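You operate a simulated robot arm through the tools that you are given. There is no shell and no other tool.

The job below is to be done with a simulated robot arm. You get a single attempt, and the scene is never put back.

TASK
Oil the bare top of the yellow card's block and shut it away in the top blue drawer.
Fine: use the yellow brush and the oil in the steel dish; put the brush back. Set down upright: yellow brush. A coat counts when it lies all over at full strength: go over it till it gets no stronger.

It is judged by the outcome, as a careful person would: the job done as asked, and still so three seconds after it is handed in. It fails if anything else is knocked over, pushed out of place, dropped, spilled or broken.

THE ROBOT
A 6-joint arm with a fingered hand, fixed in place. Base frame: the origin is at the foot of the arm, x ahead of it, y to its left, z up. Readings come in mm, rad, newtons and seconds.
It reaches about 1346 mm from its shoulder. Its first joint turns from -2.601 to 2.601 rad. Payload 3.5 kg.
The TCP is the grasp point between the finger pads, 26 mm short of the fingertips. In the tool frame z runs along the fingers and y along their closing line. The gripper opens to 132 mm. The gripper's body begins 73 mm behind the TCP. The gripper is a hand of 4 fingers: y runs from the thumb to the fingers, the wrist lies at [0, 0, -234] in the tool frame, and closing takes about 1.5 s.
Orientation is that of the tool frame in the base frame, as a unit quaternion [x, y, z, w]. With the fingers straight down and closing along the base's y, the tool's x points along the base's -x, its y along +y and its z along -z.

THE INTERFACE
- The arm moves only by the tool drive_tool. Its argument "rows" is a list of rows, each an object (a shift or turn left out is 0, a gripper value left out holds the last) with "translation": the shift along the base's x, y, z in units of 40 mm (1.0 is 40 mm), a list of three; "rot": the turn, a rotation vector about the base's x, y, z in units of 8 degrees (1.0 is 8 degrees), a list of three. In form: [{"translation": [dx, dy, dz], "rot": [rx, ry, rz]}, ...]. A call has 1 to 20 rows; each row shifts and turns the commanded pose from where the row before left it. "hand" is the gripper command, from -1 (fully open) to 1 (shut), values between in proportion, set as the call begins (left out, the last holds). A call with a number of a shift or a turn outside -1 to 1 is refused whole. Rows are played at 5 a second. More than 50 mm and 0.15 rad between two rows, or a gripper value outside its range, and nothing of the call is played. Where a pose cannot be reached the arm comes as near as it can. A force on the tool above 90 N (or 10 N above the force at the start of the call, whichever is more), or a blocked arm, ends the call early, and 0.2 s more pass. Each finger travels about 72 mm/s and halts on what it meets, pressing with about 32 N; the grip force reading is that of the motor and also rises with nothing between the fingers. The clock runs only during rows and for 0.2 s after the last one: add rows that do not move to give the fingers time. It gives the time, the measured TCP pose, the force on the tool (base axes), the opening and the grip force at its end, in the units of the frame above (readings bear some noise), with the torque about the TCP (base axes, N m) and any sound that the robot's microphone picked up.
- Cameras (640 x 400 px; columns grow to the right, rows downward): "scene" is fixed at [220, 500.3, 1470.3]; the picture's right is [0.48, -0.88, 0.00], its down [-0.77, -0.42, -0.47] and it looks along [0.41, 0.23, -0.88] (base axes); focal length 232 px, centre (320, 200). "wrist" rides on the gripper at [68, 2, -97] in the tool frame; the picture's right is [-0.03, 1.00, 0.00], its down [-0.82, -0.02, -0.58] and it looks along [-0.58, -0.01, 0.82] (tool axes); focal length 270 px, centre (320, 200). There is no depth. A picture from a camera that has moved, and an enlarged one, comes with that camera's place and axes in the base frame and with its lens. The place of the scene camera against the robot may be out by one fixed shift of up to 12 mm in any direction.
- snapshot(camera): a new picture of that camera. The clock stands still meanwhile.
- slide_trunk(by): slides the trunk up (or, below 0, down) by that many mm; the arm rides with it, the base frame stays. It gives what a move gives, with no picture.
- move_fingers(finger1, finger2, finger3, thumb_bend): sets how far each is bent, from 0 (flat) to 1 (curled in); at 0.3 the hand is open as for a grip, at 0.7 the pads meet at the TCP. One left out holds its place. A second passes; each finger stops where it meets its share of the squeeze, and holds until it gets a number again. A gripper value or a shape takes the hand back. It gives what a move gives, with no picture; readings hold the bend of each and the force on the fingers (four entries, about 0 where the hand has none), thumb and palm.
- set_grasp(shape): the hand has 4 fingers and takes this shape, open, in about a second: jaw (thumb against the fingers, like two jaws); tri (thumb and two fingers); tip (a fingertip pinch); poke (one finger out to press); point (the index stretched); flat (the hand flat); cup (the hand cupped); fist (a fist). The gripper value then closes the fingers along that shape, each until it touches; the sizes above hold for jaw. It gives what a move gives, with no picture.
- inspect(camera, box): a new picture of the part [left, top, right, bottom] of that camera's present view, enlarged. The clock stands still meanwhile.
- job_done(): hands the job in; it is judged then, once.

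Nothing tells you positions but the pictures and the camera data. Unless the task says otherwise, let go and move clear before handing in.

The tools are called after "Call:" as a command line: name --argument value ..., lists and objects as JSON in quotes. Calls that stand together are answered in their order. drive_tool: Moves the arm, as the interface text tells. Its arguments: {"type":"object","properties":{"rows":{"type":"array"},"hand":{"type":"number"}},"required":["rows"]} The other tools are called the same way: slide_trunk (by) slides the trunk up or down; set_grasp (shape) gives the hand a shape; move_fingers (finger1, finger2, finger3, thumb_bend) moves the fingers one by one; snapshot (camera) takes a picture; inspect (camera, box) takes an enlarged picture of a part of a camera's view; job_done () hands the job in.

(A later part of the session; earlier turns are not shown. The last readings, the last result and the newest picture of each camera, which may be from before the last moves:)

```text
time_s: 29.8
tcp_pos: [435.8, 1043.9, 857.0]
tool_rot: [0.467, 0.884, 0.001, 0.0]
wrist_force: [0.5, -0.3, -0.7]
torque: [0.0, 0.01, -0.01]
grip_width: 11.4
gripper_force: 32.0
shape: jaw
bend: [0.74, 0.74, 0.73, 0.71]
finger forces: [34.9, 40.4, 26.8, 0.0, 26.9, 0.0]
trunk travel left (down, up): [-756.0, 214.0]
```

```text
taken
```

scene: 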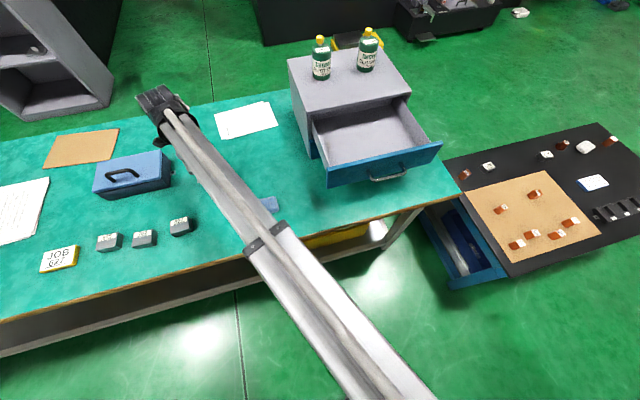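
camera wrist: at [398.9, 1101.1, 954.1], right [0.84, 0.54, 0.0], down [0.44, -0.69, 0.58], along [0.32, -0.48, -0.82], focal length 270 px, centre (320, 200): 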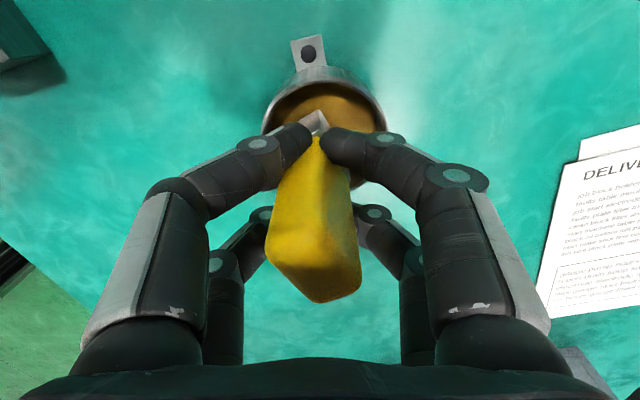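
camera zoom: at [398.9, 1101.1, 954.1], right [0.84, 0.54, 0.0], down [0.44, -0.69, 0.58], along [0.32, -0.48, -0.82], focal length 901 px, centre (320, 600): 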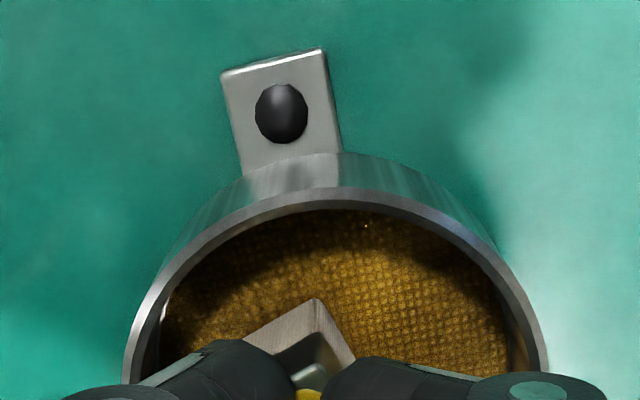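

The brush has twisted in the grip by roughly 30–40° about the vertical. I'll raise it and look at how it is held and whether it took oil.

Call:
slide_trunk --by 58

Call:
snapshot --camera "wrist"

Call:
inspect --camera "wrist" --box '[240, 80, 400, 180]'

Call:
inspect --camera "wrist" --box '[240, 190, 400, 310]'

```text
time_s: 30.8
tcp_pos: [436.6, 1044.5, 914.7]
tool_rot: [0.466, 0.885, 0.0, 0.0]
wrist_force: [0.9, -0.2, -0.4]
torque: [0.01, 0.02, -0.01]
grip_width: 11.3
gripper_force: 32.0
shape: jaw
bend: [0.74, 0.74, 0.73, 0.71]
finger forces: [34.8, 40.4, 26.8, 0.0, 26.9, 0.1]
trunk travel left (down, up): [-814.0, 156.0]
```

```text
taken
camera wrist: at [398.9, 1101.3, 1011.8], right [0.84, 0.54, 0.0], down [0.44, -0.69, 0.58], along [0.32, -0.48, -0.82], focal length 270 px, centre (320, 200)
```

wrist: 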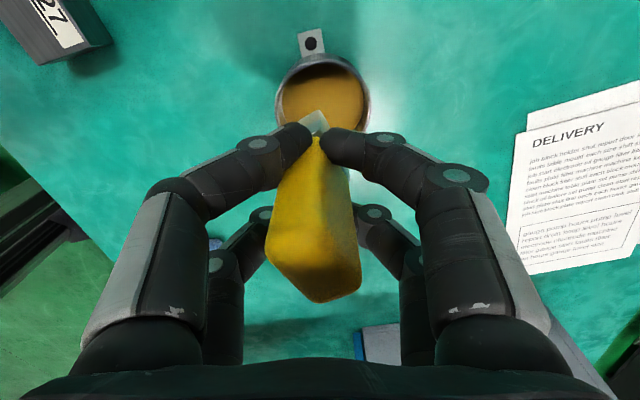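

```text
4.00 times, centred on (320, 130) of wrist
camera zoom: at [398.9, 1101.3, 1011.8], right [0.84, 0.54, 0.0], down [0.44, -0.69, 0.58], along [0.32, -0.48, -0.82], focal length 1081 px, centre (320, 480)
```

zoom: 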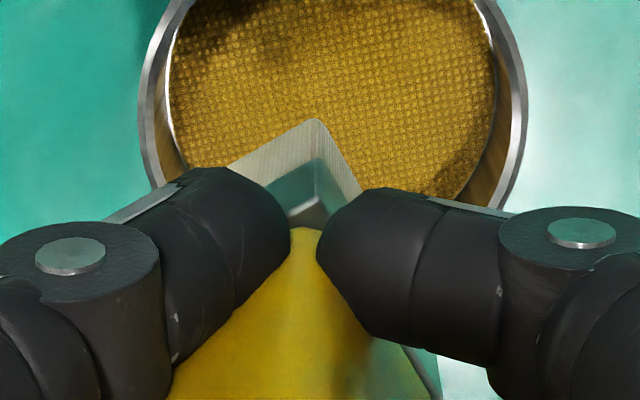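

```text
3.33 times, centred on (320, 250) of wrist
camera zoom: at [398.9, 1101.3, 1011.8], right [0.84, 0.54, 0.0], down [0.44, -0.69, 0.58], along [0.32, -0.48, -0.82], focal length 901 px, centre (320, 33)
```

zoom: 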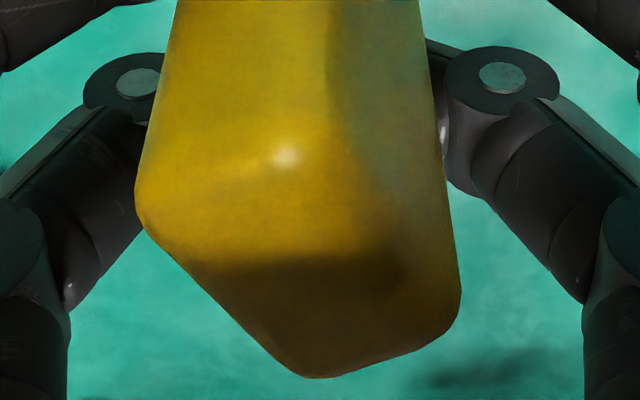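

The grip forces are steady again, so the brush seems locked in this twisted position, about 28° to the hand and still vertical. The bristles still look dry, so I'll go deeper in small steps.

Call:
slide_trunk --by -58

Call:
slide_trunk --by -4

Call:
slide_trunk --by -3

Call:
inspect --camera "wrist" --box '[240, 40, 400, 140]'

```text
time_s: 31.8
tcp_pos: [435.5, 1043.9, 858.0]
tool_rot: [0.466, 0.885, 0.001, 0.0]
wrist_force: [0.2, 0.0, -0.9]
torque: [0.01, -0.06, 0.01]
grip_width: 11.4
gripper_force: 32.2
shape: jaw
bend: [0.74, 0.74, 0.73, 0.71]
finger forces: [34.7, 40.4, 26.8, 0.0, 26.8, 0.1]
trunk travel left (down, up): [-756.0, 214.0]
```

```text
time_s: 32.3
tcp_pos: [435.8, 1044.2, 854.6]
tool_rot: [0.467, 0.884, 0.001, 0.0]
wrist_force: [0.6, 1.9, 8.0]
torque: [-0.02, -0.15, 0.03]
grip_width: 11.4
gripper_force: 32.5
shape: jaw
bend: [0.74, 0.74, 0.73, 0.71]
finger forces: [35.1, 40.7, 27.2, 0.1, 27.6, 0.1]
trunk travel left (down, up): [-752.0, 218.0]
```

```text
time_s: 32.9
tcp_pos: [434.4, 1041.9, 852.7]
tool_rot: [0.466, 0.885, 0.002, 0.0]
wrist_force: [0.7, 7.3, 26.9]
torque: [0.15, -0.13, -0.04]
grip_width: 12.1
gripper_force: 32.1
shape: jaw
bend: [0.74, 0.74, 0.74, 0.72]
finger forces: [38.0, 36.5, 29.7, 0.1, 29.4, 0.0]
trunk travel left (down, up): [-749.0, 221.0]
```

```text
4.00 times, centred on (320, 90) of wrist
camera zoom: at [397.9, 1100.1, 950.1], right [0.84, 0.54, 0.01], down [0.44, -0.69, 0.57], along [0.32, -0.48, -0.82], focal length 1081 px, centre (320, 640)
```

zoom: 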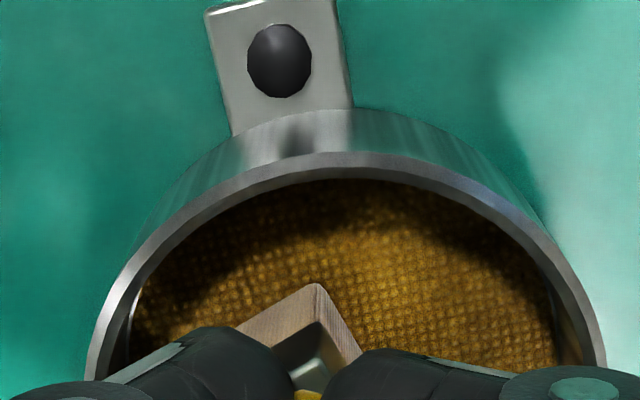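

Call:
slide_trunk --by 3

Call:
slide_trunk --by 62

Call:
inspect --camera "wrist" --box '[240, 80, 400, 180]'

Call:
inspect --camera "wrist" --box '[240, 190, 400, 310]'

```text
time_s: 33.4
tcp_pos: [435.2, 1043.2, 854.4]
tool_rot: [0.467, 0.884, 0.001, -0.001]
wrist_force: [-0.9, 0.2, 4.0]
torque: [-0.07, 0.07, -0.01]
grip_width: 11.8
gripper_force: 31.7
shape: jaw
bend: [0.74, 0.74, 0.74, 0.72]
finger forces: [34.4, 36.1, 29.5, 0.0, 28.5, 0.1]
trunk travel left (down, up): [-752.0, 218.0]
```

```text
time_s: 34.4
tcp_pos: [435.3, 1043.6, 915.2]
tool_rot: [0.466, 0.885, 0.001, 0.0]
wrist_force: [-0.7, -0.1, -1.3]
torque: [0.0, -0.02, -0.02]
grip_width: 11.9
gripper_force: 31.8
shape: jaw
bend: [0.74, 0.74, 0.74, 0.71]
finger forces: [34.1, 35.9, 28.6, 0.0, 27.5, 0.0]
trunk travel left (down, up): [-814.0, 156.0]
```

```text
4.00 times, centred on (320, 130) of wrist
camera zoom: at [398.9, 1101.3, 1011.8], right [0.84, 0.54, 0.0], down [0.44, -0.69, 0.58], along [0.32, -0.48, -0.82], focal length 1081 px, centre (320, 480)
```

zoom: 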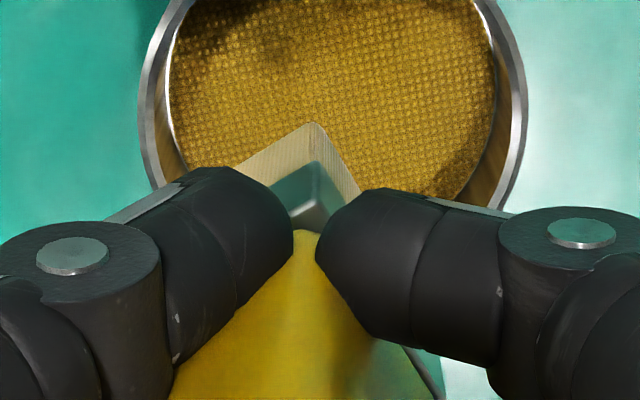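

```text
3.33 times, centred on (320, 250) of wrist
camera zoom: at [398.9, 1101.3, 1011.8], right [0.84, 0.54, 0.0], down [0.44, -0.69, 0.58], along [0.32, -0.48, -0.82], focal length 901 px, centre (320, 33)
```

zoom: 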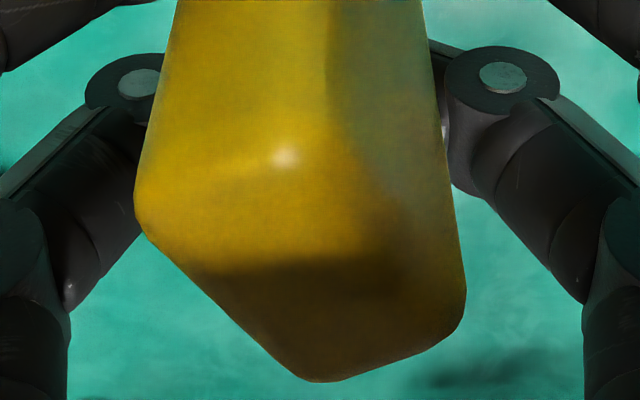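

The bristles have taken on oil, and contact with the dish floor came at TCP z ≈ 855. I'll carry the brush over block 627, turning it so its long side lies along the block's long side.

Call:
drive_tool --rows '[{"translation": [-0.9615, -0.253, 0], "rot": [0, 0, -0.35]}, {"translation": [-0.9615, -0.253, 0], "rot": [0, 0, -0.35]}, {"translation": [-0.9615, -0.253, 0], "rot": [0, 0, -0.35]}, {"translation": [-0.9615, -0.253, 0], "rot": [0, 0, -0.35]}, {"translation": [-0.9615, -0.253, 0], "rot": [0, 0, -0.35]}, {}]'

Call:
snapshot --camera "wrist"

Call:
inspect --camera "wrist" --box '[240, 60, 400, 160]'

Call:
inspect --camera "scene" --box '[120, 180, 240, 260]'

```text
time_s: 35.8
tcp_pos: [243.9, 993.3, 914.9]
tool_rot: [0.57, 0.821, 0.002, 0.0]
wrist_force: [-0.2, -0.4, -0.4]
torque: [0.02, -0.02, 0.02]
grip_width: 11.7
gripper_force: 31.8
shape: jaw
bend: [0.74, 0.74, 0.74, 0.71]
finger forces: [33.6, 35.6, 28.5, 0.0, 27.8, 0.1]
trunk travel left (down, up): [-814.0, 156.0]
```

```text
taken
camera wrist: at [221.7, 1057.3, 1012.0], right [0.95, 0.32, 0.0], down [0.26, -0.77, 0.58], along [0.19, -0.54, -0.82], focal length 270 px, centre (320, 200)
```

wrist: 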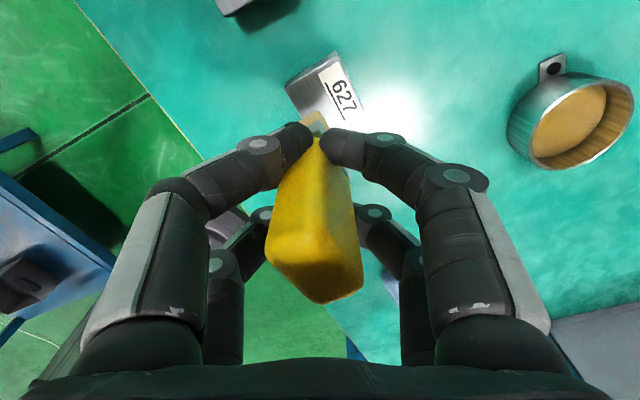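

```text
4.00 times, centred on (320, 110) of wrist
camera zoom: at [221.7, 1057.3, 1012.0], right [0.95, 0.32, 0.0], down [0.26, -0.77, 0.58], along [0.19, -0.54, -0.82], focal length 1081 px, centre (320, 560)
```

zoom: 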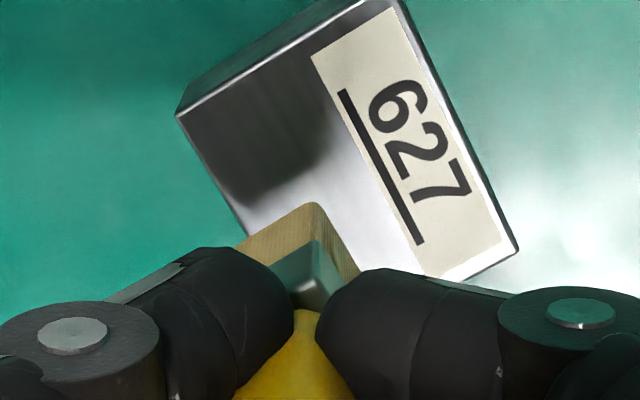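

```text
5.00 times, centred on (180, 220) of scene
camera zoom: at [220.0, 500.3, 1470.3], right [0.48, -0.88, 0.0], down [-0.77, -0.42, -0.47], along [0.41, 0.23, -0.88], focal length 1160 px, centre (1020, 100)
```

zoom: 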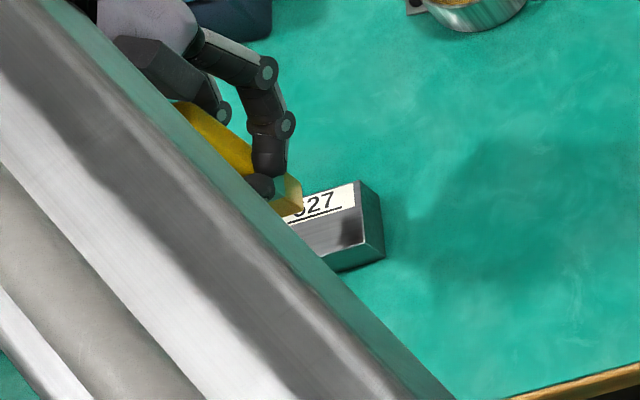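

The brush is now aligned with the block to within a degree. Contact should come near TCP z ≈ 870, so I'll make a small correction and then lower carefully.

Call:
drive_tool --rows '[{"translation": [-0.022, 0.06, 0]}, {}]'

Call:
slide_trunk --by -40

Call:
slide_trunk --by -2

Call:
inspect --camera "wrist" --box '[240, 60, 400, 160]'

```text
time_s: 36.4
tcp_pos: [243.0, 995.6, 915.1]
tool_rot: [0.57, 0.822, 0.001, 0.0]
wrist_force: [0.7, -0.2, -1.3]
torque: [-0.02, -0.02, 0.03]
grip_width: 11.6
gripper_force: 32.4
shape: jaw
bend: [0.74, 0.74, 0.74, 0.71]
finger forces: [33.7, 35.6, 28.6, 0.0, 27.7, 0.1]
trunk travel left (down, up): [-814.0, 156.0]
```

```text
time_s: 37.2
tcp_pos: [243.0, 995.7, 876.5]
tool_rot: [0.571, 0.821, 0.001, 0.0]
wrist_force: [-0.4, 0.5, 0.0]
torque: [0.0, -0.01, 0.0]
grip_width: 11.6
gripper_force: 32.0
shape: jaw
bend: [0.74, 0.74, 0.74, 0.71]
finger forces: [33.6, 35.7, 28.5, 0.1, 27.8, 0.1]
trunk travel left (down, up): [-774.0, 196.0]
```

```text
time_s: 37.7
tcp_pos: [242.3, 996.5, 873.1]
tool_rot: [0.571, 0.821, 0.001, 0.0]
wrist_force: [0.8, 0.3, -0.2]
torque: [0.01, 0.0, -0.01]
grip_width: 11.7
gripper_force: 32.2
shape: jaw
bend: [0.74, 0.74, 0.74, 0.71]
finger forces: [33.6, 35.7, 28.5, 0.0, 27.7, 0.0]
trunk travel left (down, up): [-772.0, 198.0]
```

```text
4.00 times, centred on (320, 110) of wrist
camera zoom: at [221.2, 1060.4, 970.0], right [0.95, 0.33, 0.0], down [0.26, -0.77, 0.58], along [0.19, -0.54, -0.82], focal length 1081 px, centre (320, 560)
```

zoom: 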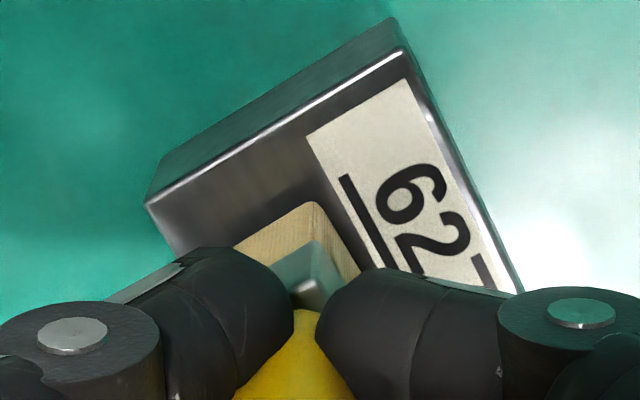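

Call:
slide_trunk --by -2

Call:
slide_trunk --by -1

```text
time_s: 38.3
tcp_pos: [243.1, 996.1, 871.5]
tool_rot: [0.571, 0.821, 0.001, -0.001]
wrist_force: [-0.3, 0.2, -0.5]
torque: [-0.03, -0.01, -0.02]
grip_width: 11.6
gripper_force: 31.5
shape: jaw
bend: [0.74, 0.74, 0.74, 0.71]
finger forces: [33.5, 35.5, 28.5, 0.0, 27.7, 0.0]
trunk travel left (down, up): [-770.0, 200.0]
```

```text
time_s: 38.8
tcp_pos: [243.1, 995.6, 870.7]
tool_rot: [0.571, 0.821, 0.001, 0.0]
wrist_force: [0.0, -0.6, -0.6]
torque: [0.0, 0.0, 0.02]
grip_width: 11.5
gripper_force: 32.1
shape: jaw
bend: [0.74, 0.74, 0.74, 0.71]
finger forces: [33.6, 35.6, 28.5, 0.0, 27.9, 0.0]
trunk travel left (down, up): [-769.0, 201.0]
```

Call:
slide_trunk --by -1

Call:
slide_trunk --by -1

```text
time_s: 39.3
tcp_pos: [243.5, 995.6, 868.3]
tool_rot: [0.571, 0.821, 0.001, 0.0]
wrist_force: [-0.4, -0.6, -0.2]
torque: [0.0, 0.01, -0.03]
grip_width: 11.7
gripper_force: 31.4
shape: jaw
bend: [0.74, 0.74, 0.74, 0.71]
finger forces: [33.7, 35.5, 28.5, 0.1, 27.9, 0.1]
trunk travel left (down, up): [-768.0, 202.0]
```

```text
time_s: 39.8
tcp_pos: [243.6, 995.4, 867.7]
tool_rot: [0.57, 0.822, 0.001, 0.0]
wrist_force: [-0.3, 1.0, -0.4]
torque: [-0.03, -0.02, 0.02]
grip_width: 11.8
gripper_force: 31.4
shape: jaw
bend: [0.74, 0.74, 0.74, 0.71]
finger forces: [33.7, 35.7, 28.5, 0.1, 27.9, 0.0]
trunk travel left (down, up): [-767.0, 203.0]
```

Call:
slide_trunk --by -1

Call:
inspect --camera "wrist" --box '[240, 60, 400, 160]'

```text
time_s: 40.3
tcp_pos: [242.5, 996.0, 867.7]
tool_rot: [0.571, 0.821, 0.002, 0.001]
wrist_force: [-0.1, 0.6, 3.1]
torque: [-0.01, -0.03, -0.03]
grip_width: 11.9
gripper_force: 32.5
shape: jaw
bend: [0.74, 0.74, 0.74, 0.72]
finger forces: [33.8, 36.0, 28.8, 0.0, 28.0, 0.0]
trunk travel left (down, up): [-766.0, 204.0]
```

```text
4.00 times, centred on (320, 110) of wrist
camera zoom: at [221.1, 1060.2, 964.4], right [0.95, 0.33, 0.0], down [0.26, -0.77, 0.58], along [0.19, -0.54, -0.82], focal length 1081 px, centre (320, 560)
```

zoom: 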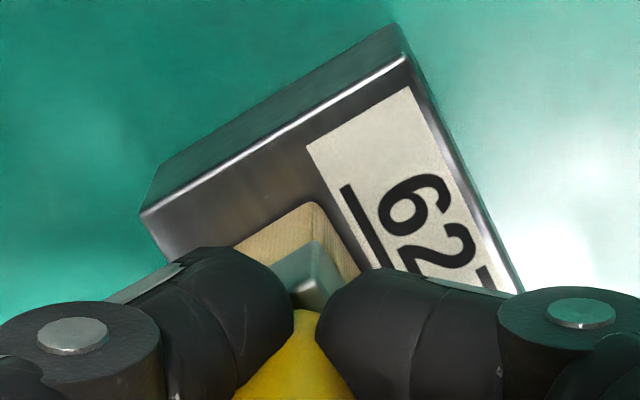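

Light contact at 3 N. I'll begin stroking along the block's long axis.

Call:
drive_tool --rows '[{"translation": [0.1416, -0.123, 0]}, {"translation": [0.1416, -0.123, 0]}, {"translation": [-0.1416, 0.123, 0]}, {"translation": [-0.1416, 0.123, 0]}, {"translation": [-0.1416, 0.123, 0]}, {"translation": [-0.1416, 0.123, 0]}, {"translation": [0.1416, -0.123, 0]}, {"translation": [0.1416, -0.123, 0]}, {}]'

Call:
inspect --camera "wrist" --box '[240, 60, 400, 160]'

Call:
inspect --camera "scene" --box '[140, 190, 220, 250]'

```text
time_s: 42.3
tcp_pos: [243.1, 996.2, 867.6]
tool_rot: [0.571, 0.821, 0.001, -0.001]
wrist_force: [-1.8, 1.0, 2.5]
torque: [-0.03, 0.07, 0.0]
grip_width: 11.8
gripper_force: 32.8
shape: jaw
bend: [0.74, 0.74, 0.74, 0.72]
finger forces: [33.7, 35.2, 28.9, 0.0, 28.2, 0.0]
trunk travel left (down, up): [-766.0, 204.0]
```

```text
4.00 times, centred on (320, 110) of wrist
camera zoom: at [221.6, 1060.5, 964.4], right [0.95, 0.33, 0.0], down [0.26, -0.77, 0.58], along [0.19, -0.54, -0.82], focal length 1081 px, centre (320, 560)
```

zoom: 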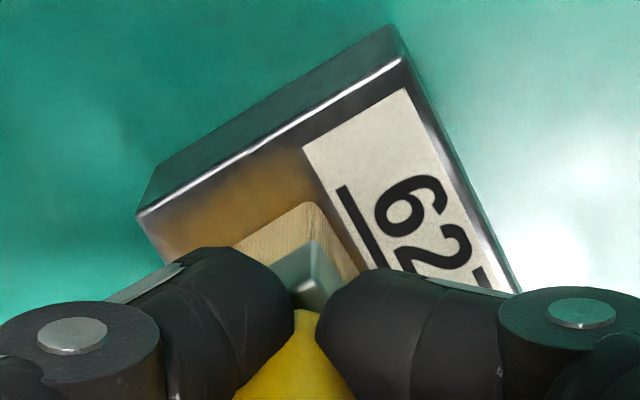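

```text
6.67 times, centred on (180, 220) of scene
camera zoom: at [220.0, 500.3, 1470.3], right [0.48, -0.88, 0.0], down [-0.77, -0.42, -0.47], along [0.41, 0.23, -0.88], focal length 1546 px, centre (1253, 67)
```

zoom: 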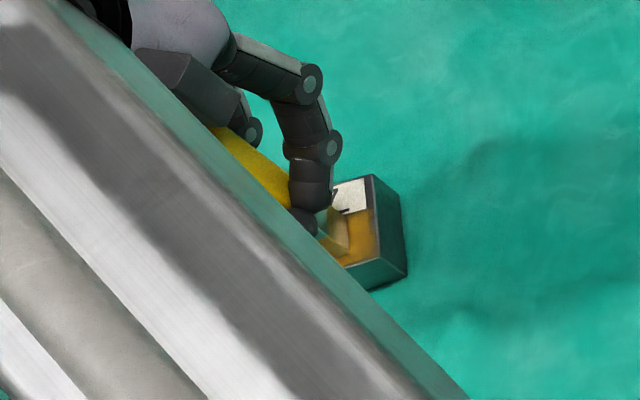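

The coat is appearing in amber. I'll continue with longer strokes at several offsets across the bare strip, pausing at the ends.

Call:
drive_tool --rows '[{"translation": [0.0656, 0.0755, 0]}, {"translation": [0.17, -0.1476, 0]}, {"translation": [0.17, -0.1476, 0]}, {}, {"translation": [-0.17, 0.1476, 0]}, {"translation": [-0.17, 0.1476, 0]}, {"translation": [-0.17, 0.1476, 0]}, {"translation": [-0.17, 0.1476, 0]}, {}, {"translation": [0.17, -0.1476, 0]}, {"translation": [0.17, -0.1476, 0]}, {"translation": [0.17, -0.1476, 0]}, {"translation": [0.17, -0.1476, 0]}, {}, {"translation": [-0.17, 0.1476, 0]}, {"translation": [-0.17, 0.1476, 0]}, {"translation": [-0.17, 0.1476, 0]}, {"translation": [-0.17, 0.1476, 0]}, {}]'

Call:
drive_tool --rows '[{"translation": [-0.131, -0.151, 0]}, {"translation": [0.17, -0.1476, 0]}, {"translation": [0.17, -0.1476, 0]}, {"translation": [0.17, -0.1476, 0]}, {"translation": [0.17, -0.1476, 0]}, {}, {"translation": [-0.17, 0.1476, 0]}, {"translation": [-0.17, 0.1476, 0]}, {"translation": [-0.17, 0.1476, 0]}, {"translation": [-0.17, 0.1476, 0]}, {}, {"translation": [0.17, -0.1476, 0]}, {"translation": [0.17, -0.1476, 0]}, {"translation": [0.17, -0.1476, 0]}, {"translation": [0.17, -0.1476, 0]}, {}]'

Call:
inspect --camera "wrist" --box '[240, 60, 400, 160]'

Call:
inspect --camera "scene" --box '[140, 190, 220, 250]'

```text
time_s: 46.3
tcp_pos: [231.0, 1008.6, 866.4]
tool_rot: [0.571, 0.821, 0.002, 0.002]
wrist_force: [0.7, -0.3, 3.2]
torque: [-0.07, -0.06, 0.0]
grip_width: 11.6
gripper_force: 32.7
shape: jaw
bend: [0.74, 0.74, 0.74, 0.71]
finger forces: [33.2, 36.6, 28.5, 0.0, 28.4, 0.0]
trunk travel left (down, up): [-766.0, 204.0]
```

```text
time_s: 49.7
tcp_pos: [252.7, 980.6, 867.9]
tool_rot: [0.571, 0.821, 0.002, 0.0]
wrist_force: [-1.4, 0.4, 3.6]
torque: [0.01, 0.06, -0.02]
grip_width: 11.6
gripper_force: 32.2
shape: jaw
bend: [0.74, 0.74, 0.74, 0.72]
finger forces: [33.3, 34.6, 28.5, 0.1, 28.7, 0.0]
trunk travel left (down, up): [-766.0, 204.0]
```

```text
4.00 times, centred on (320, 110) of wrist
camera zoom: at [230.5, 1045.3, 964.4], right [0.95, 0.33, 0.0], down [0.26, -0.77, 0.58], along [0.19, -0.54, -0.82], focal length 1081 px, centre (320, 560)
```

zoom: 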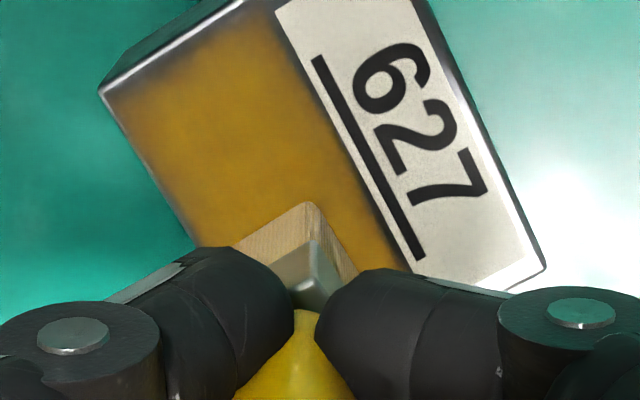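

```text
6.67 times, centred on (180, 220) of scene
camera zoom: at [220.0, 500.3, 1470.3], right [0.48, -0.88, 0.0], down [-0.77, -0.42, -0.47], along [0.41, 0.23, -0.88], focal length 1546 px, centre (1253, 67)
```

zoom: 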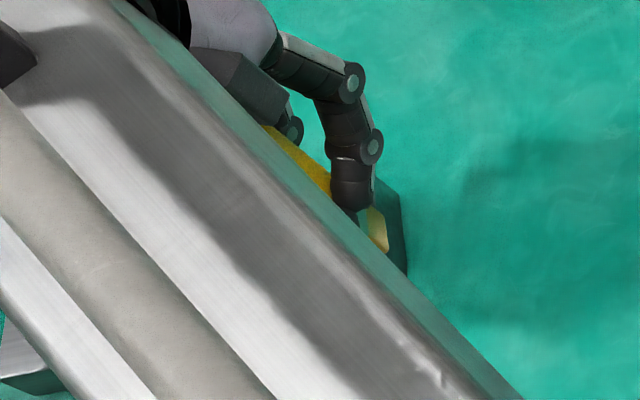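

The coat looks good, just faint at the end and front edges. I'll run another pass with more overhang at the edges.

Call:
drive_tool --rows '[{"translation": [0.0236, -0.087, 0]}, {"translation": [-0.1586, 0.1378, 0]}, {"translation": [-0.1586, 0.1378, 0]}, {"translation": [-0.1586, 0.1378, 0]}, {"translation": [-0.1586, 0.1378, 0]}, {"translation": [-0.1586, 0.1378, 0]}, {}, {"translation": [0.0656, 0.0755, 0]}, {"translation": [0.1586, -0.1378, 0]}, {"translation": [0.1586, -0.1378, 0]}, {"translation": [0.1586, -0.1378, 0]}, {"translation": [0.1586, -0.1378, 0]}, {"translation": [0.1586, -0.1378, 0]}, {}, {"translation": [0.0656, 0.0755, 0]}, {"translation": [-0.1586, 0.1378, 0]}, {"translation": [-0.1586, 0.1378, 0]}, {"translation": [-0.1586, 0.1378, 0]}, {"translation": [-0.1586, 0.1378, 0]}, {"translation": [-0.1586, 0.1378, 0]}]'

Call:
drive_tool --rows '[{}, {"translation": [0.0377, 0.0434, 0]}, {"translation": [0.1586, -0.1378, 0]}, {"translation": [0.1586, -0.1378, 0]}, {"translation": [0.1586, -0.1378, 0]}, {"translation": [0.1586, -0.1378, 0]}, {"translation": [0.1586, -0.1378, 0]}, {}]'

Call:
inspect --camera "wrist" --box '[240, 60, 400, 160]'

```text
time_s: 53.9
tcp_pos: [229.1, 1010.4, 867.6]
tool_rot: [0.571, 0.821, 0.001, 0.0]
wrist_force: [0.7, -0.7, 3.4]
torque: [-0.12, -0.06, 0.06]
grip_width: 11.6
gripper_force: 31.9
shape: jaw
bend: [0.74, 0.74, 0.74, 0.71]
finger forces: [32.8, 36.6, 28.2, 0.0, 28.8, 0.1]
trunk travel left (down, up): [-766.0, 204.0]
```

```text
time_s: 55.7
tcp_pos: [262.6, 983.6, 868.5]
tool_rot: [0.569, 0.822, 0.001, -0.001]
wrist_force: [-0.5, 0.7, 2.7]
torque: [0.03, 0.04, -0.03]
grip_width: 11.6
gripper_force: 32.6
shape: jaw
bend: [0.74, 0.74, 0.74, 0.72]
finger forces: [33.1, 34.7, 28.2, 0.1, 29.0, 0.0]
trunk travel left (down, up): [-766.0, 204.0]
```

```text
4.00 times, centred on (320, 110) of wrist
camera zoom: at [240.3, 1048.9, 964.3], right [0.95, 0.33, 0.0], down [0.26, -0.77, 0.58], along [0.19, -0.54, -0.82], focal length 1081 px, centre (320, 560)
```

zoom: 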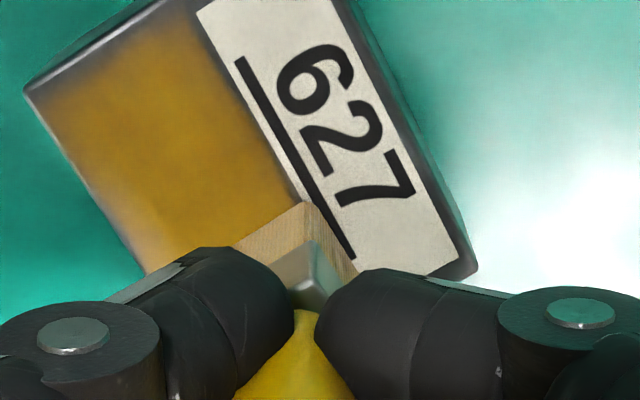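

Call:
drive_tool --rows '[{"translation": [-0.12, -0.138, 0]}, {"translation": [-0.1586, 0.1378, 0]}, {"translation": [-0.1586, 0.1378, 0]}, {"translation": [-0.1586, 0.1378, 0]}, {"translation": [-0.1586, 0.1378, 0]}, {"translation": [-0.1586, 0.1378, 0]}, {}]'

Call:
inspect --camera "wrist" --box '[240, 60, 400, 160]'

Call:
inspect --camera "scene" --box '[140, 190, 220, 250]'

```text
time_s: 57.3
tcp_pos: [224.4, 1008.1, 867.6]
tool_rot: [0.571, 0.821, 0.002, 0.0]
wrist_force: [1.2, -1.2, 3.9]
torque: [-0.11, -0.07, 0.02]
grip_width: 11.3
gripper_force: 32.3
shape: jaw
bend: [0.74, 0.74, 0.74, 0.71]
finger forces: [32.9, 36.6, 28.2, 0.0, 29.0, 0.1]
trunk travel left (down, up): [-766.0, 204.0]
```

```text
4.00 times, centred on (320, 110) of wrist
camera zoom: at [203.1, 1072.5, 964.4], right [0.95, 0.33, 0.0], down [0.26, -0.77, 0.58], along [0.19, -0.54, -0.82], focal length 1081 px, centre (320, 560)
```

zoom: 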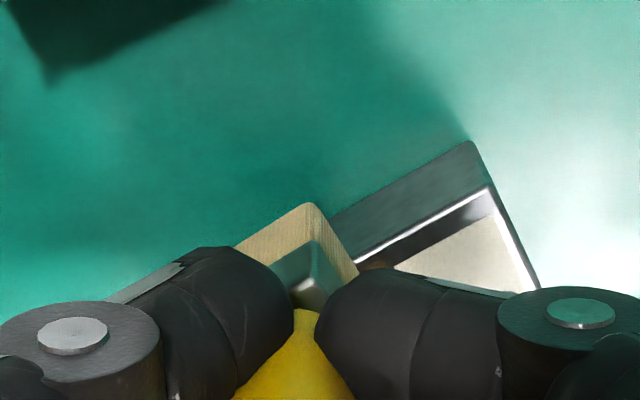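

```text
6.67 times, centred on (180, 220) of scene
camera zoom: at [220.0, 500.3, 1470.3], right [0.48, -0.88, 0.0], down [-0.77, -0.42, -0.47], along [0.41, 0.23, -0.88], focal length 1546 px, centre (1253, 67)
```

zoom: 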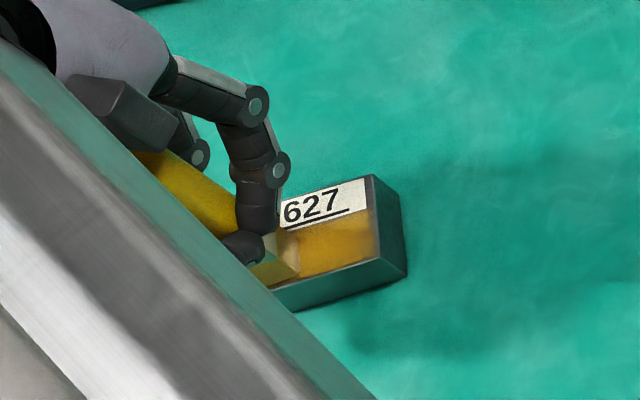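

Call:
slide_trunk --by 46

Call:
drive_tool --rows '[{"translation": [0.5725, -0.4975, 0]}, {"translation": [0.5725, -0.4975, 0]}, {"translation": [0.5725, -0.4975, 0]}, {}]'

Call:
snapshot --camera "wrist"

Call:
inspect --camera "wrist" --box '[200, 0, 360, 100]'

Call:
inspect --camera "scene" --box '[150, 200, 210, 250]'

```text
time_s: 58.2
tcp_pos: [225.2, 1008.0, 912.7]
tool_rot: [0.571, 0.821, 0.001, -0.001]
wrist_force: [0.2, -0.2, -0.5]
torque: [-0.01, 0.02, -0.01]
grip_width: 11.8
gripper_force: 32.6
shape: jaw
bend: [0.74, 0.74, 0.74, 0.71]
finger forces: [32.9, 35.3, 27.7, 0.0, 28.6, 0.1]
trunk travel left (down, up): [-812.0, 158.0]
```

```text
time_s: 59.2
tcp_pos: [295.9, 946.8, 914.5]
tool_rot: [0.57, 0.821, 0.001, 0.001]
wrist_force: [0.2, 0.4, -1.0]
torque: [0.01, 0.02, 0.0]
grip_width: 11.4
gripper_force: 32.3
shape: jaw
bend: [0.74, 0.74, 0.74, 0.71]
finger forces: [32.8, 35.3, 27.6, 0.0, 28.9, 0.0]
trunk travel left (down, up): [-812.0, 158.0]
```

```text
taken
camera wrist: at [273.5, 1012.1, 1010.0], right [0.95, 0.33, 0.0], down [0.26, -0.77, 0.58], along [0.19, -0.54, -0.82], focal length 270 px, centre (320, 200)
```

wrist: 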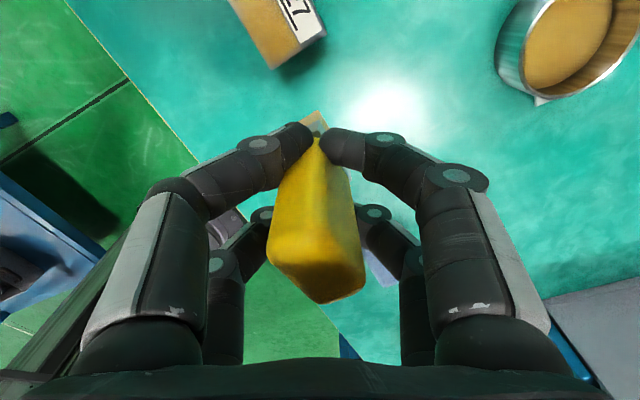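

```text
4.00 times, centred on (280, 50) of wrist
camera zoom: at [273.5, 1012.1, 1010.0], right [0.95, 0.33, 0.0], down [0.26, -0.77, 0.58], along [0.19, -0.54, -0.82], focal length 1081 px, centre (480, 800)
```

zoom: 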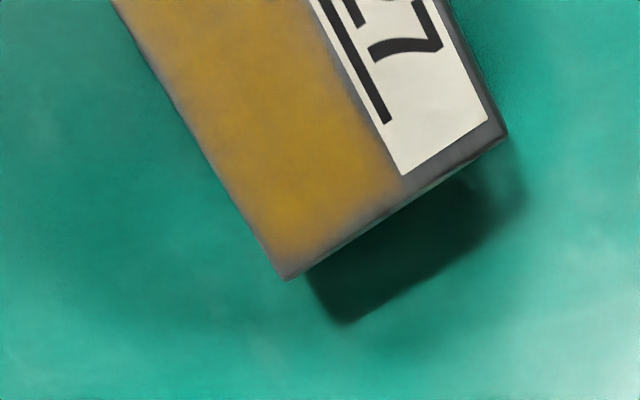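

```text
8.00 times, centred on (180, 225) of scene
camera zoom: at [220.0, 500.3, 1470.3], right [0.48, -0.88, 0.0], down [-0.77, -0.42, -0.47], along [0.41, 0.23, -0.88], focal length 1855 px, centre (1440, 0)
```

zoom: 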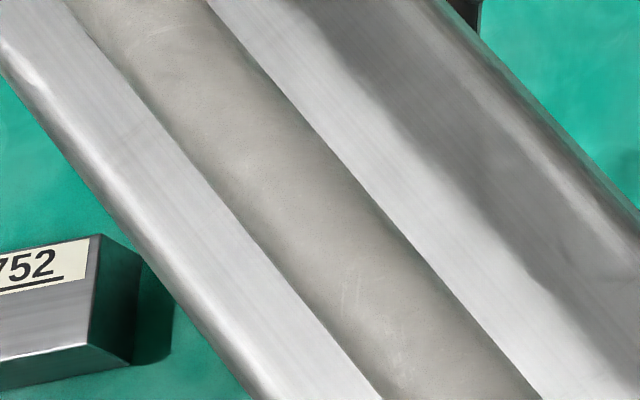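

I'll re-dip the brush and give the block a second full round, so I can check whether the coat gets any stronger.

Call:
drive_tool --rows '[{"translation": [0.879, 0.6025, 0]}, {"translation": [0.879, 0.6025, 0]}, {"translation": [0.879, 0.6025, 0]}, {"translation": [0.879, 0.6, 0]}, {}]'

Call:
snapshot --camera "wrist"

Call:
inspect --camera "scene" --box '[150, 200, 210, 250]'

```text
time_s: 60.4
tcp_pos: [434.0, 1044.1, 913.3]
tool_rot: [0.571, 0.821, 0.003, -0.001]
wrist_force: [0.5, 0.3, -0.7]
torque: [0.03, -0.03, 0.0]
grip_width: 11.7
gripper_force: 32.0
shape: jaw
bend: [0.74, 0.74, 0.74, 0.71]
finger forces: [32.6, 35.2, 27.6, 0.1, 29.1, 0.1]
trunk travel left (down, up): [-812.0, 158.0]
```

```text
taken
camera wrist: at [411.6, 1109.8, 1010.1], right [0.95, 0.33, 0.0], down [0.26, -0.77, 0.57], along [0.19, -0.54, -0.82], focal length 270 px, centre (320, 200)
```

wrist: 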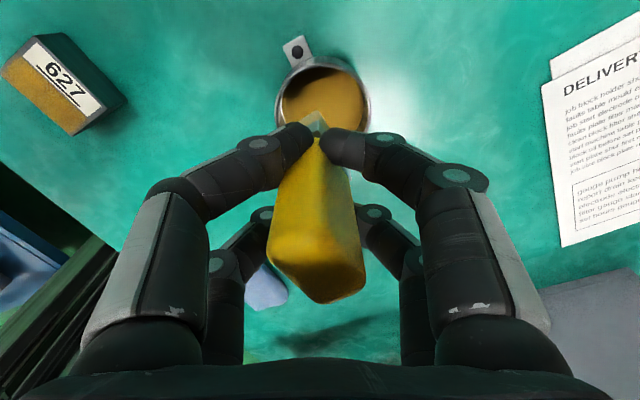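

```text
8.00 times, centred on (180, 225) of scene
camera zoom: at [220.0, 500.3, 1470.3], right [0.48, -0.88, 0.0], down [-0.77, -0.42, -0.47], along [0.41, 0.23, -0.88], focal length 1855 px, centre (1440, 0)
```

zoom: 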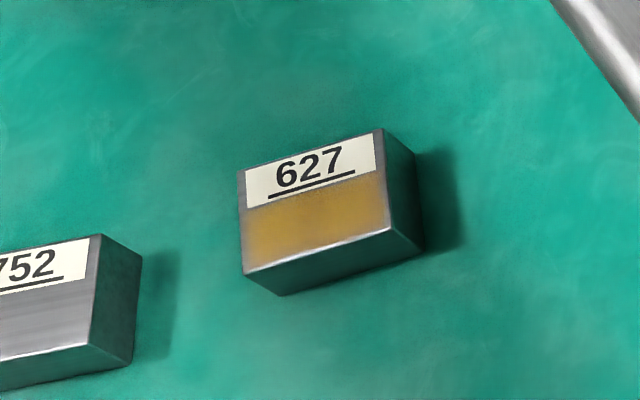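

Call:
inspect --camera "wrist" --box '[0, 30, 140, 140]'

Call:
slide_trunk --by -58

Call:
slide_trunk --by -2

```text
3.64 times, centred on (70, 85) of wrist
camera zoom: at [411.6, 1109.8, 1010.1], right [0.95, 0.33, 0.0], down [0.26, -0.77, 0.57], along [0.19, -0.54, -0.82], focal length 983 px, centre (1229, 618)
```

zoom: 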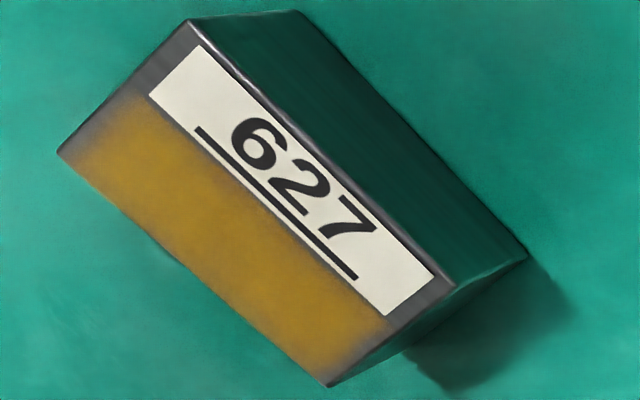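

```text
time_s: 61.4
tcp_pos: [434.2, 1044.8, 854.3]
tool_rot: [0.571, 0.821, 0.002, -0.001]
wrist_force: [-0.9, 0.0, 0.9]
torque: [0.02, -0.01, -0.02]
grip_width: 11.5
gripper_force: 32.0
shape: jaw
bend: [0.74, 0.74, 0.74, 0.71]
finger forces: [32.6, 35.3, 27.5, 0.1, 29.0, 0.0]
trunk travel left (down, up): [-754.0, 216.0]
```

```text
time_s: 61.9
tcp_pos: [433.2, 1044.7, 854.6]
tool_rot: [0.57, 0.821, 0.002, 0.0]
wrist_force: [0.2, -0.4, 3.7]
torque: [-0.01, -0.05, 0.0]
grip_width: 11.6
gripper_force: 31.7
shape: jaw
bend: [0.74, 0.74, 0.74, 0.71]
finger forces: [33.0, 35.7, 27.9, 0.0, 29.2, 0.1]
trunk travel left (down, up): [-752.0, 218.0]
```

Call:
slide_trunk --by 60

Call:
drive_tool --rows '[{"translation": [-0.953, -0.244, 0]}, {"translation": [-0.953, -0.244, 0]}, {"translation": [-0.953, -0.244, 0]}, {"translation": [-0.953, -0.244, 0]}, {"translation": [-0.953, -0.244, 0]}, {}, {}]'

Call:
inspect --camera "wrist" --box '[240, 60, 400, 160]'

```text
time_s: 62.9
tcp_pos: [432.4, 1045.4, 912.8]
tool_rot: [0.571, 0.821, 0.003, -0.001]
wrist_force: [0.4, -0.2, -0.9]
torque: [-0.01, 0.02, 0.02]
grip_width: 11.5
gripper_force: 32.3
shape: jaw
bend: [0.74, 0.74, 0.74, 0.71]
finger forces: [32.6, 35.4, 27.7, 0.0, 29.0, 0.0]
trunk travel left (down, up): [-812.0, 158.0]
```

```text
time_s: 64.5
tcp_pos: [240.7, 995.4, 912.8]
tool_rot: [0.571, 0.821, 0.002, -0.001]
wrist_force: [0.1, 0.1, -0.9]
torque: [-0.01, -0.02, -0.03]
grip_width: 11.6
gripper_force: 32.0
shape: jaw
bend: [0.74, 0.74, 0.74, 0.71]
finger forces: [32.5, 35.4, 27.5, 0.0, 29.3, 0.0]
trunk travel left (down, up): [-812.0, 158.0]
```

```text
4.00 times, centred on (320, 110) of wrist
camera zoom: at [219.8, 1060.1, 1010.1], right [0.95, 0.33, 0.0], down [0.26, -0.77, 0.57], along [0.19, -0.54, -0.82], focal length 1081 px, centre (320, 560)
```

zoom: 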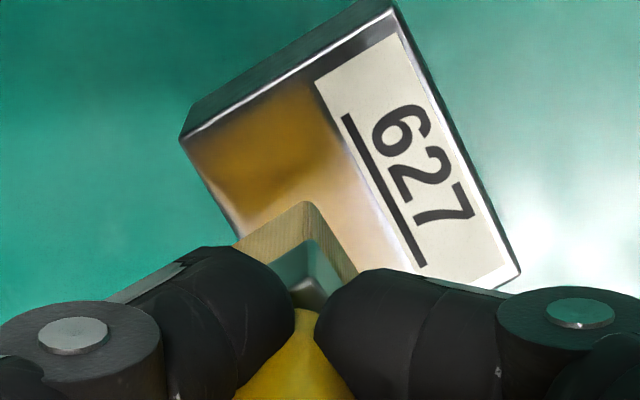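

Call:
drive_tool --rows '[{"translation": [0.04, 0.0075, 0]}, {}]'

Call:
slide_trunk --by -44

Call:
slide_trunk --by -2

```text
time_s: 65.1
tcp_pos: [243.5, 996.0, 913.3]
tool_rot: [0.571, 0.821, 0.002, -0.001]
wrist_force: [0.2, 0.6, -0.4]
torque: [-0.02, -0.01, 0.04]
grip_width: 11.3
gripper_force: 31.7
shape: jaw
bend: [0.74, 0.74, 0.74, 0.71]
finger forces: [32.6, 35.4, 27.6, 0.0, 29.2, 0.1]
trunk travel left (down, up): [-812.0, 158.0]
```

```text
time_s: 66.0
tcp_pos: [243.0, 994.8, 869.8]
tool_rot: [0.571, 0.821, 0.002, 0.0]
wrist_force: [-0.2, -0.1, -0.1]
torque: [-0.01, 0.01, -0.02]
grip_width: 11.2
gripper_force: 32.3
shape: jaw
bend: [0.74, 0.74, 0.74, 0.71]
finger forces: [32.8, 35.2, 27.6, 0.1, 29.2, 0.0]
trunk travel left (down, up): [-768.0, 202.0]
```

```text
time_s: 66.5
tcp_pos: [243.8, 994.7, 867.3]
tool_rot: [0.571, 0.821, 0.003, 0.001]
wrist_force: [0.3, 0.0, 3.6]
torque: [-0.05, -0.04, 0.0]
grip_width: 11.2
gripper_force: 32.0
shape: jaw
bend: [0.74, 0.74, 0.74, 0.71]
finger forces: [33.0, 35.6, 27.9, 0.1, 29.4, 0.0]
trunk travel left (down, up): [-766.0, 204.0]
```

Call:
drive_tool --rows '[{"translation": [0.068, 0.078, 0]}, {"translation": [0.1321, -0.1148, 0]}, {"translation": [0.1321, -0.1148, 0]}, {"translation": [0.1321, -0.1148, 0]}, {}, {"translation": [-0.1586, 0.1378, 0]}, {"translation": [-0.1586, 0.1378, 0]}, {"translation": [-0.1586, 0.1378, 0]}, {"translation": [-0.1586, 0.1378, 0]}, {"translation": [-0.1586, 0.1378, 0]}, {}, {"translation": [-0.0656, -0.0755, 0]}, {"translation": [0.1586, -0.1378, 0]}, {"translation": [0.1586, -0.1378, 0]}, {"translation": [0.1586, -0.1378, 0]}, {"translation": [0.1586, -0.1378, 0]}, {"translation": [0.1586, -0.1378, 0]}, {}]'

Call:
drive_tool --rows '[{"translation": [-0.0656, -0.0755, 0]}, {"translation": [-0.1586, 0.1378, 0]}, {"translation": [-0.1586, 0.1378, 0]}, {"translation": [-0.1586, 0.1378, 0]}, {"translation": [-0.1586, 0.1378, 0]}, {"translation": [-0.1586, 0.1378, 0]}, {}, {"translation": [-0.041, -0.0472, 0]}, {"translation": [0.1586, -0.1378, 0]}, {"translation": [0.1586, -0.1378, 0]}, {"translation": [0.1586, -0.1378, 0]}, {"translation": [0.1586, -0.1378, 0]}, {"translation": [0.1586, -0.1378, 0]}, {}, {"translation": [-0.1586, 0.1378, 0]}, {"translation": [-0.1586, 0.1378, 0]}, {"translation": [-0.1586, 0.1378, 0]}, {"translation": [-0.1586, 0.1378, 0]}, {"translation": [-0.1586, 0.1378, 0]}, {}]'

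Call:
drive_tool --rows '[{"translation": [0.123, 0.1416, 0]}, {"translation": [0.041, 0.0472, 0]}, {"translation": [0.1586, -0.1378, 0]}, {"translation": [0.1586, -0.1378, 0]}, {"translation": [0.1586, -0.1378, 0]}, {"translation": [0.1586, -0.1378, 0]}, {"translation": [0.1586, -0.1378, 0]}, {}, {"translation": [-0.1586, 0.1378, 0]}, {"translation": [-0.1586, 0.1378, 0]}, {"translation": [-0.1586, 0.1378, 0]}, {"translation": [-0.1586, 0.1378, 0]}, {"translation": [-0.1586, 0.1378, 0]}, {}]'

Call:
inspect --camera "wrist" --box '[240, 60, 400, 160]'

```text
time_s: 70.3
tcp_pos: [260.3, 981.0, 866.9]
tool_rot: [0.57, 0.822, 0.002, -0.001]
wrist_force: [-1.0, 1.0, 2.9]
torque: [0.03, 0.06, 0.02]
grip_width: 11.4
gripper_force: 32.6
shape: jaw
bend: [0.74, 0.74, 0.74, 0.72]
finger forces: [33.0, 34.5, 28.2, 0.0, 29.5, 0.1]
trunk travel left (down, up): [-766.0, 204.0]
```

```text
time_s: 74.5
tcp_pos: [225.6, 1006.4, 869.7]
tool_rot: [0.57, 0.821, 0.003, 0.0]
wrist_force: [-0.6, -0.4, 3.7]
torque: [-0.11, -0.1, -0.01]
grip_width: 11.4
gripper_force: 32.1
shape: jaw
bend: [0.74, 0.74, 0.74, 0.71]
finger forces: [32.6, 37.1, 28.1, 0.1, 29.6, 0.1]
trunk travel left (down, up): [-766.0, 204.0]
```

```text
time_s: 77.5
tcp_pos: [230.4, 1012.3, 868.4]
tool_rot: [0.57, 0.821, 0.002, -0.001]
wrist_force: [0.9, -0.9, 3.8]
torque: [-0.1, -0.1, 0.0]
grip_width: 11.4
gripper_force: 32.4
shape: jaw
bend: [0.74, 0.74, 0.74, 0.71]
finger forces: [32.6, 36.9, 28.0, 0.0, 29.8, 0.0]
trunk travel left (down, up): [-766.0, 204.0]
```

```text
4.00 times, centred on (320, 110) of wrist
camera zoom: at [209.0, 1077.7, 964.6], right [0.95, 0.33, 0.0], down [0.26, -0.77, 0.57], along [0.19, -0.54, -0.82], focal length 1081 px, centre (320, 560)
```

zoom: 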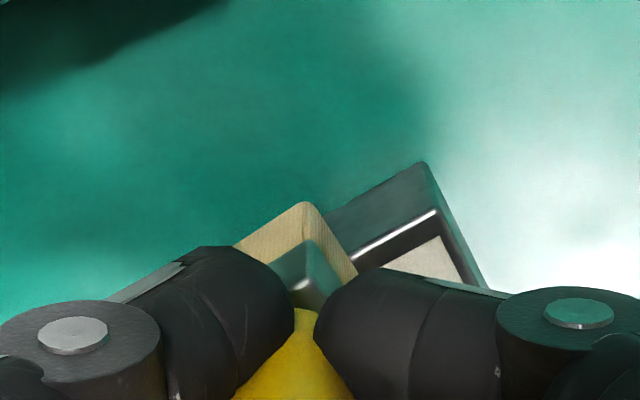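

Second round done. I'll lift and carry the brush back to its home spot.

Call:
slide_trunk --by 60

Call:
drive_tool --rows '[{"translation": [0.9075, -0.151, 0], "rot": [0, 0, -0.086]}, {"translation": [0.9075, -0.151, 0], "rot": [0, 0, -0.086]}, {"translation": [0.9075, -0.151, 0], "rot": [0, 0, -0.086]}, {"translation": [0.9075, -0.151, 0], "rot": [0, 0, -0.086]}, {"translation": [0.9075, -0.151, 0], "rot": [0, 0, -0.086]}, {"translation": [0.9075, -0.151, 0], "rot": [0, 0, -0.086]}, {"translation": [0.9075, -0.151, 0], "rot": [0, 0, -0.086]}, {"translation": [0.9075, -0.151, 0], "rot": [0, 0, -0.086]}, {}, {}]'

Call:
snapshot --camera "wrist"

Call:
inspect --camera "scene" --box '[150, 200, 210, 250]'

Call:
inspect --camera "wrist" --box '[0, 0, 160, 100]'

```text
time_s: 78.5
tcp_pos: [230.9, 1014.1, 927.8]
tool_rot: [0.571, 0.821, 0.003, 0.0]
wrist_force: [0.5, 0.4, -0.9]
torque: [0.01, -0.02, -0.02]
grip_width: 11.5
gripper_force: 31.5
shape: jaw
bend: [0.74, 0.74, 0.74, 0.71]
finger forces: [32.7, 35.4, 27.4, 0.0, 29.6, 0.0]
trunk travel left (down, up): [-826.0, 144.0]
```

```text
time_s: 80.7
tcp_pos: [521.1, 965.5, 926.8]
tool_rot: [0.61, 0.792, 0.002, -0.001]
wrist_force: [-0.1, 0.1, -0.3]
torque: [-0.06, -0.01, -0.01]
grip_width: 11.4
gripper_force: 32.0
shape: jaw
bend: [0.74, 0.74, 0.74, 0.71]
finger forces: [32.6, 35.9, 27.2, 0.0, 29.7, 0.0]
trunk travel left (down, up): [-826.0, 144.0]
```

```text
taken
camera wrist: at [505.9, 1031.7, 1024.2], right [0.97, 0.23, 0.0], down [0.19, -0.8, 0.57], along [0.14, -0.56, -0.82], focal length 270 px, centre (320, 200)
```

wrist: 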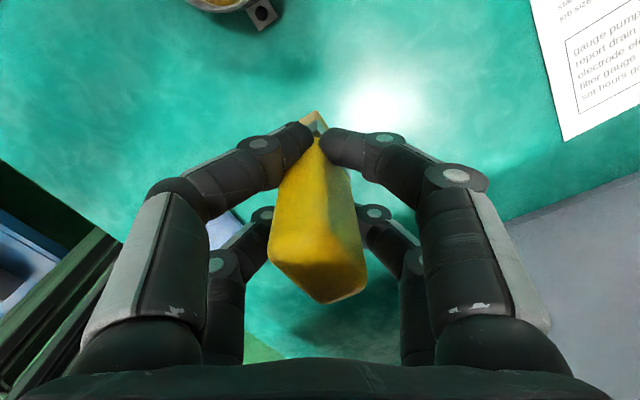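

```text
8.00 times, centred on (180, 225) of scene
camera zoom: at [220.0, 500.3, 1470.3], right [0.48, -0.88, 0.0], down [-0.77, -0.42, -0.47], along [0.41, 0.23, -0.88], focal length 1855 px, centre (1440, 0)
```

zoom: 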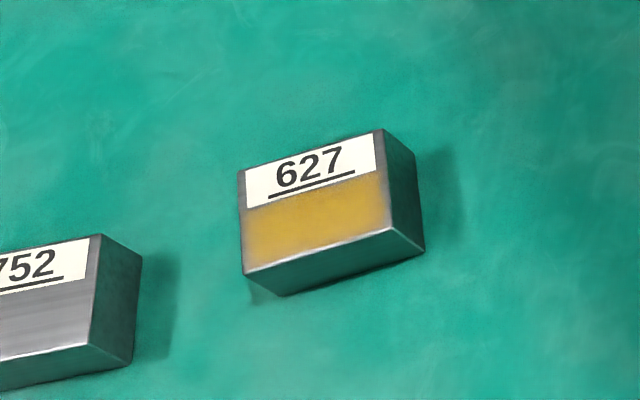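

```text
4.00 times, centred on (80, 50) of wrist
camera zoom: at [505.9, 1031.7, 1024.2], right [0.97, 0.23, 0.0], down [0.19, -0.8, 0.57], along [0.14, -0.56, -0.82], focal length 1081 px, centre (1280, 800)
```

zoom: 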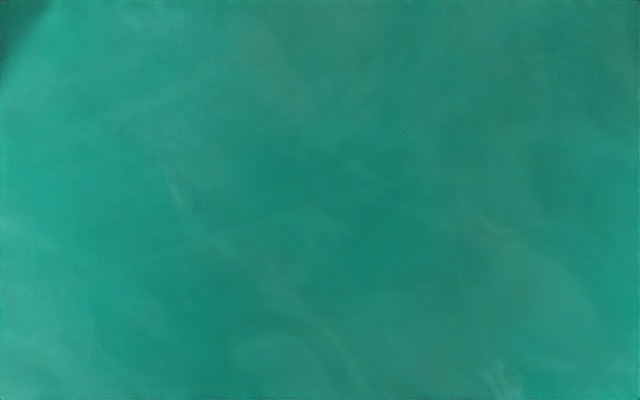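

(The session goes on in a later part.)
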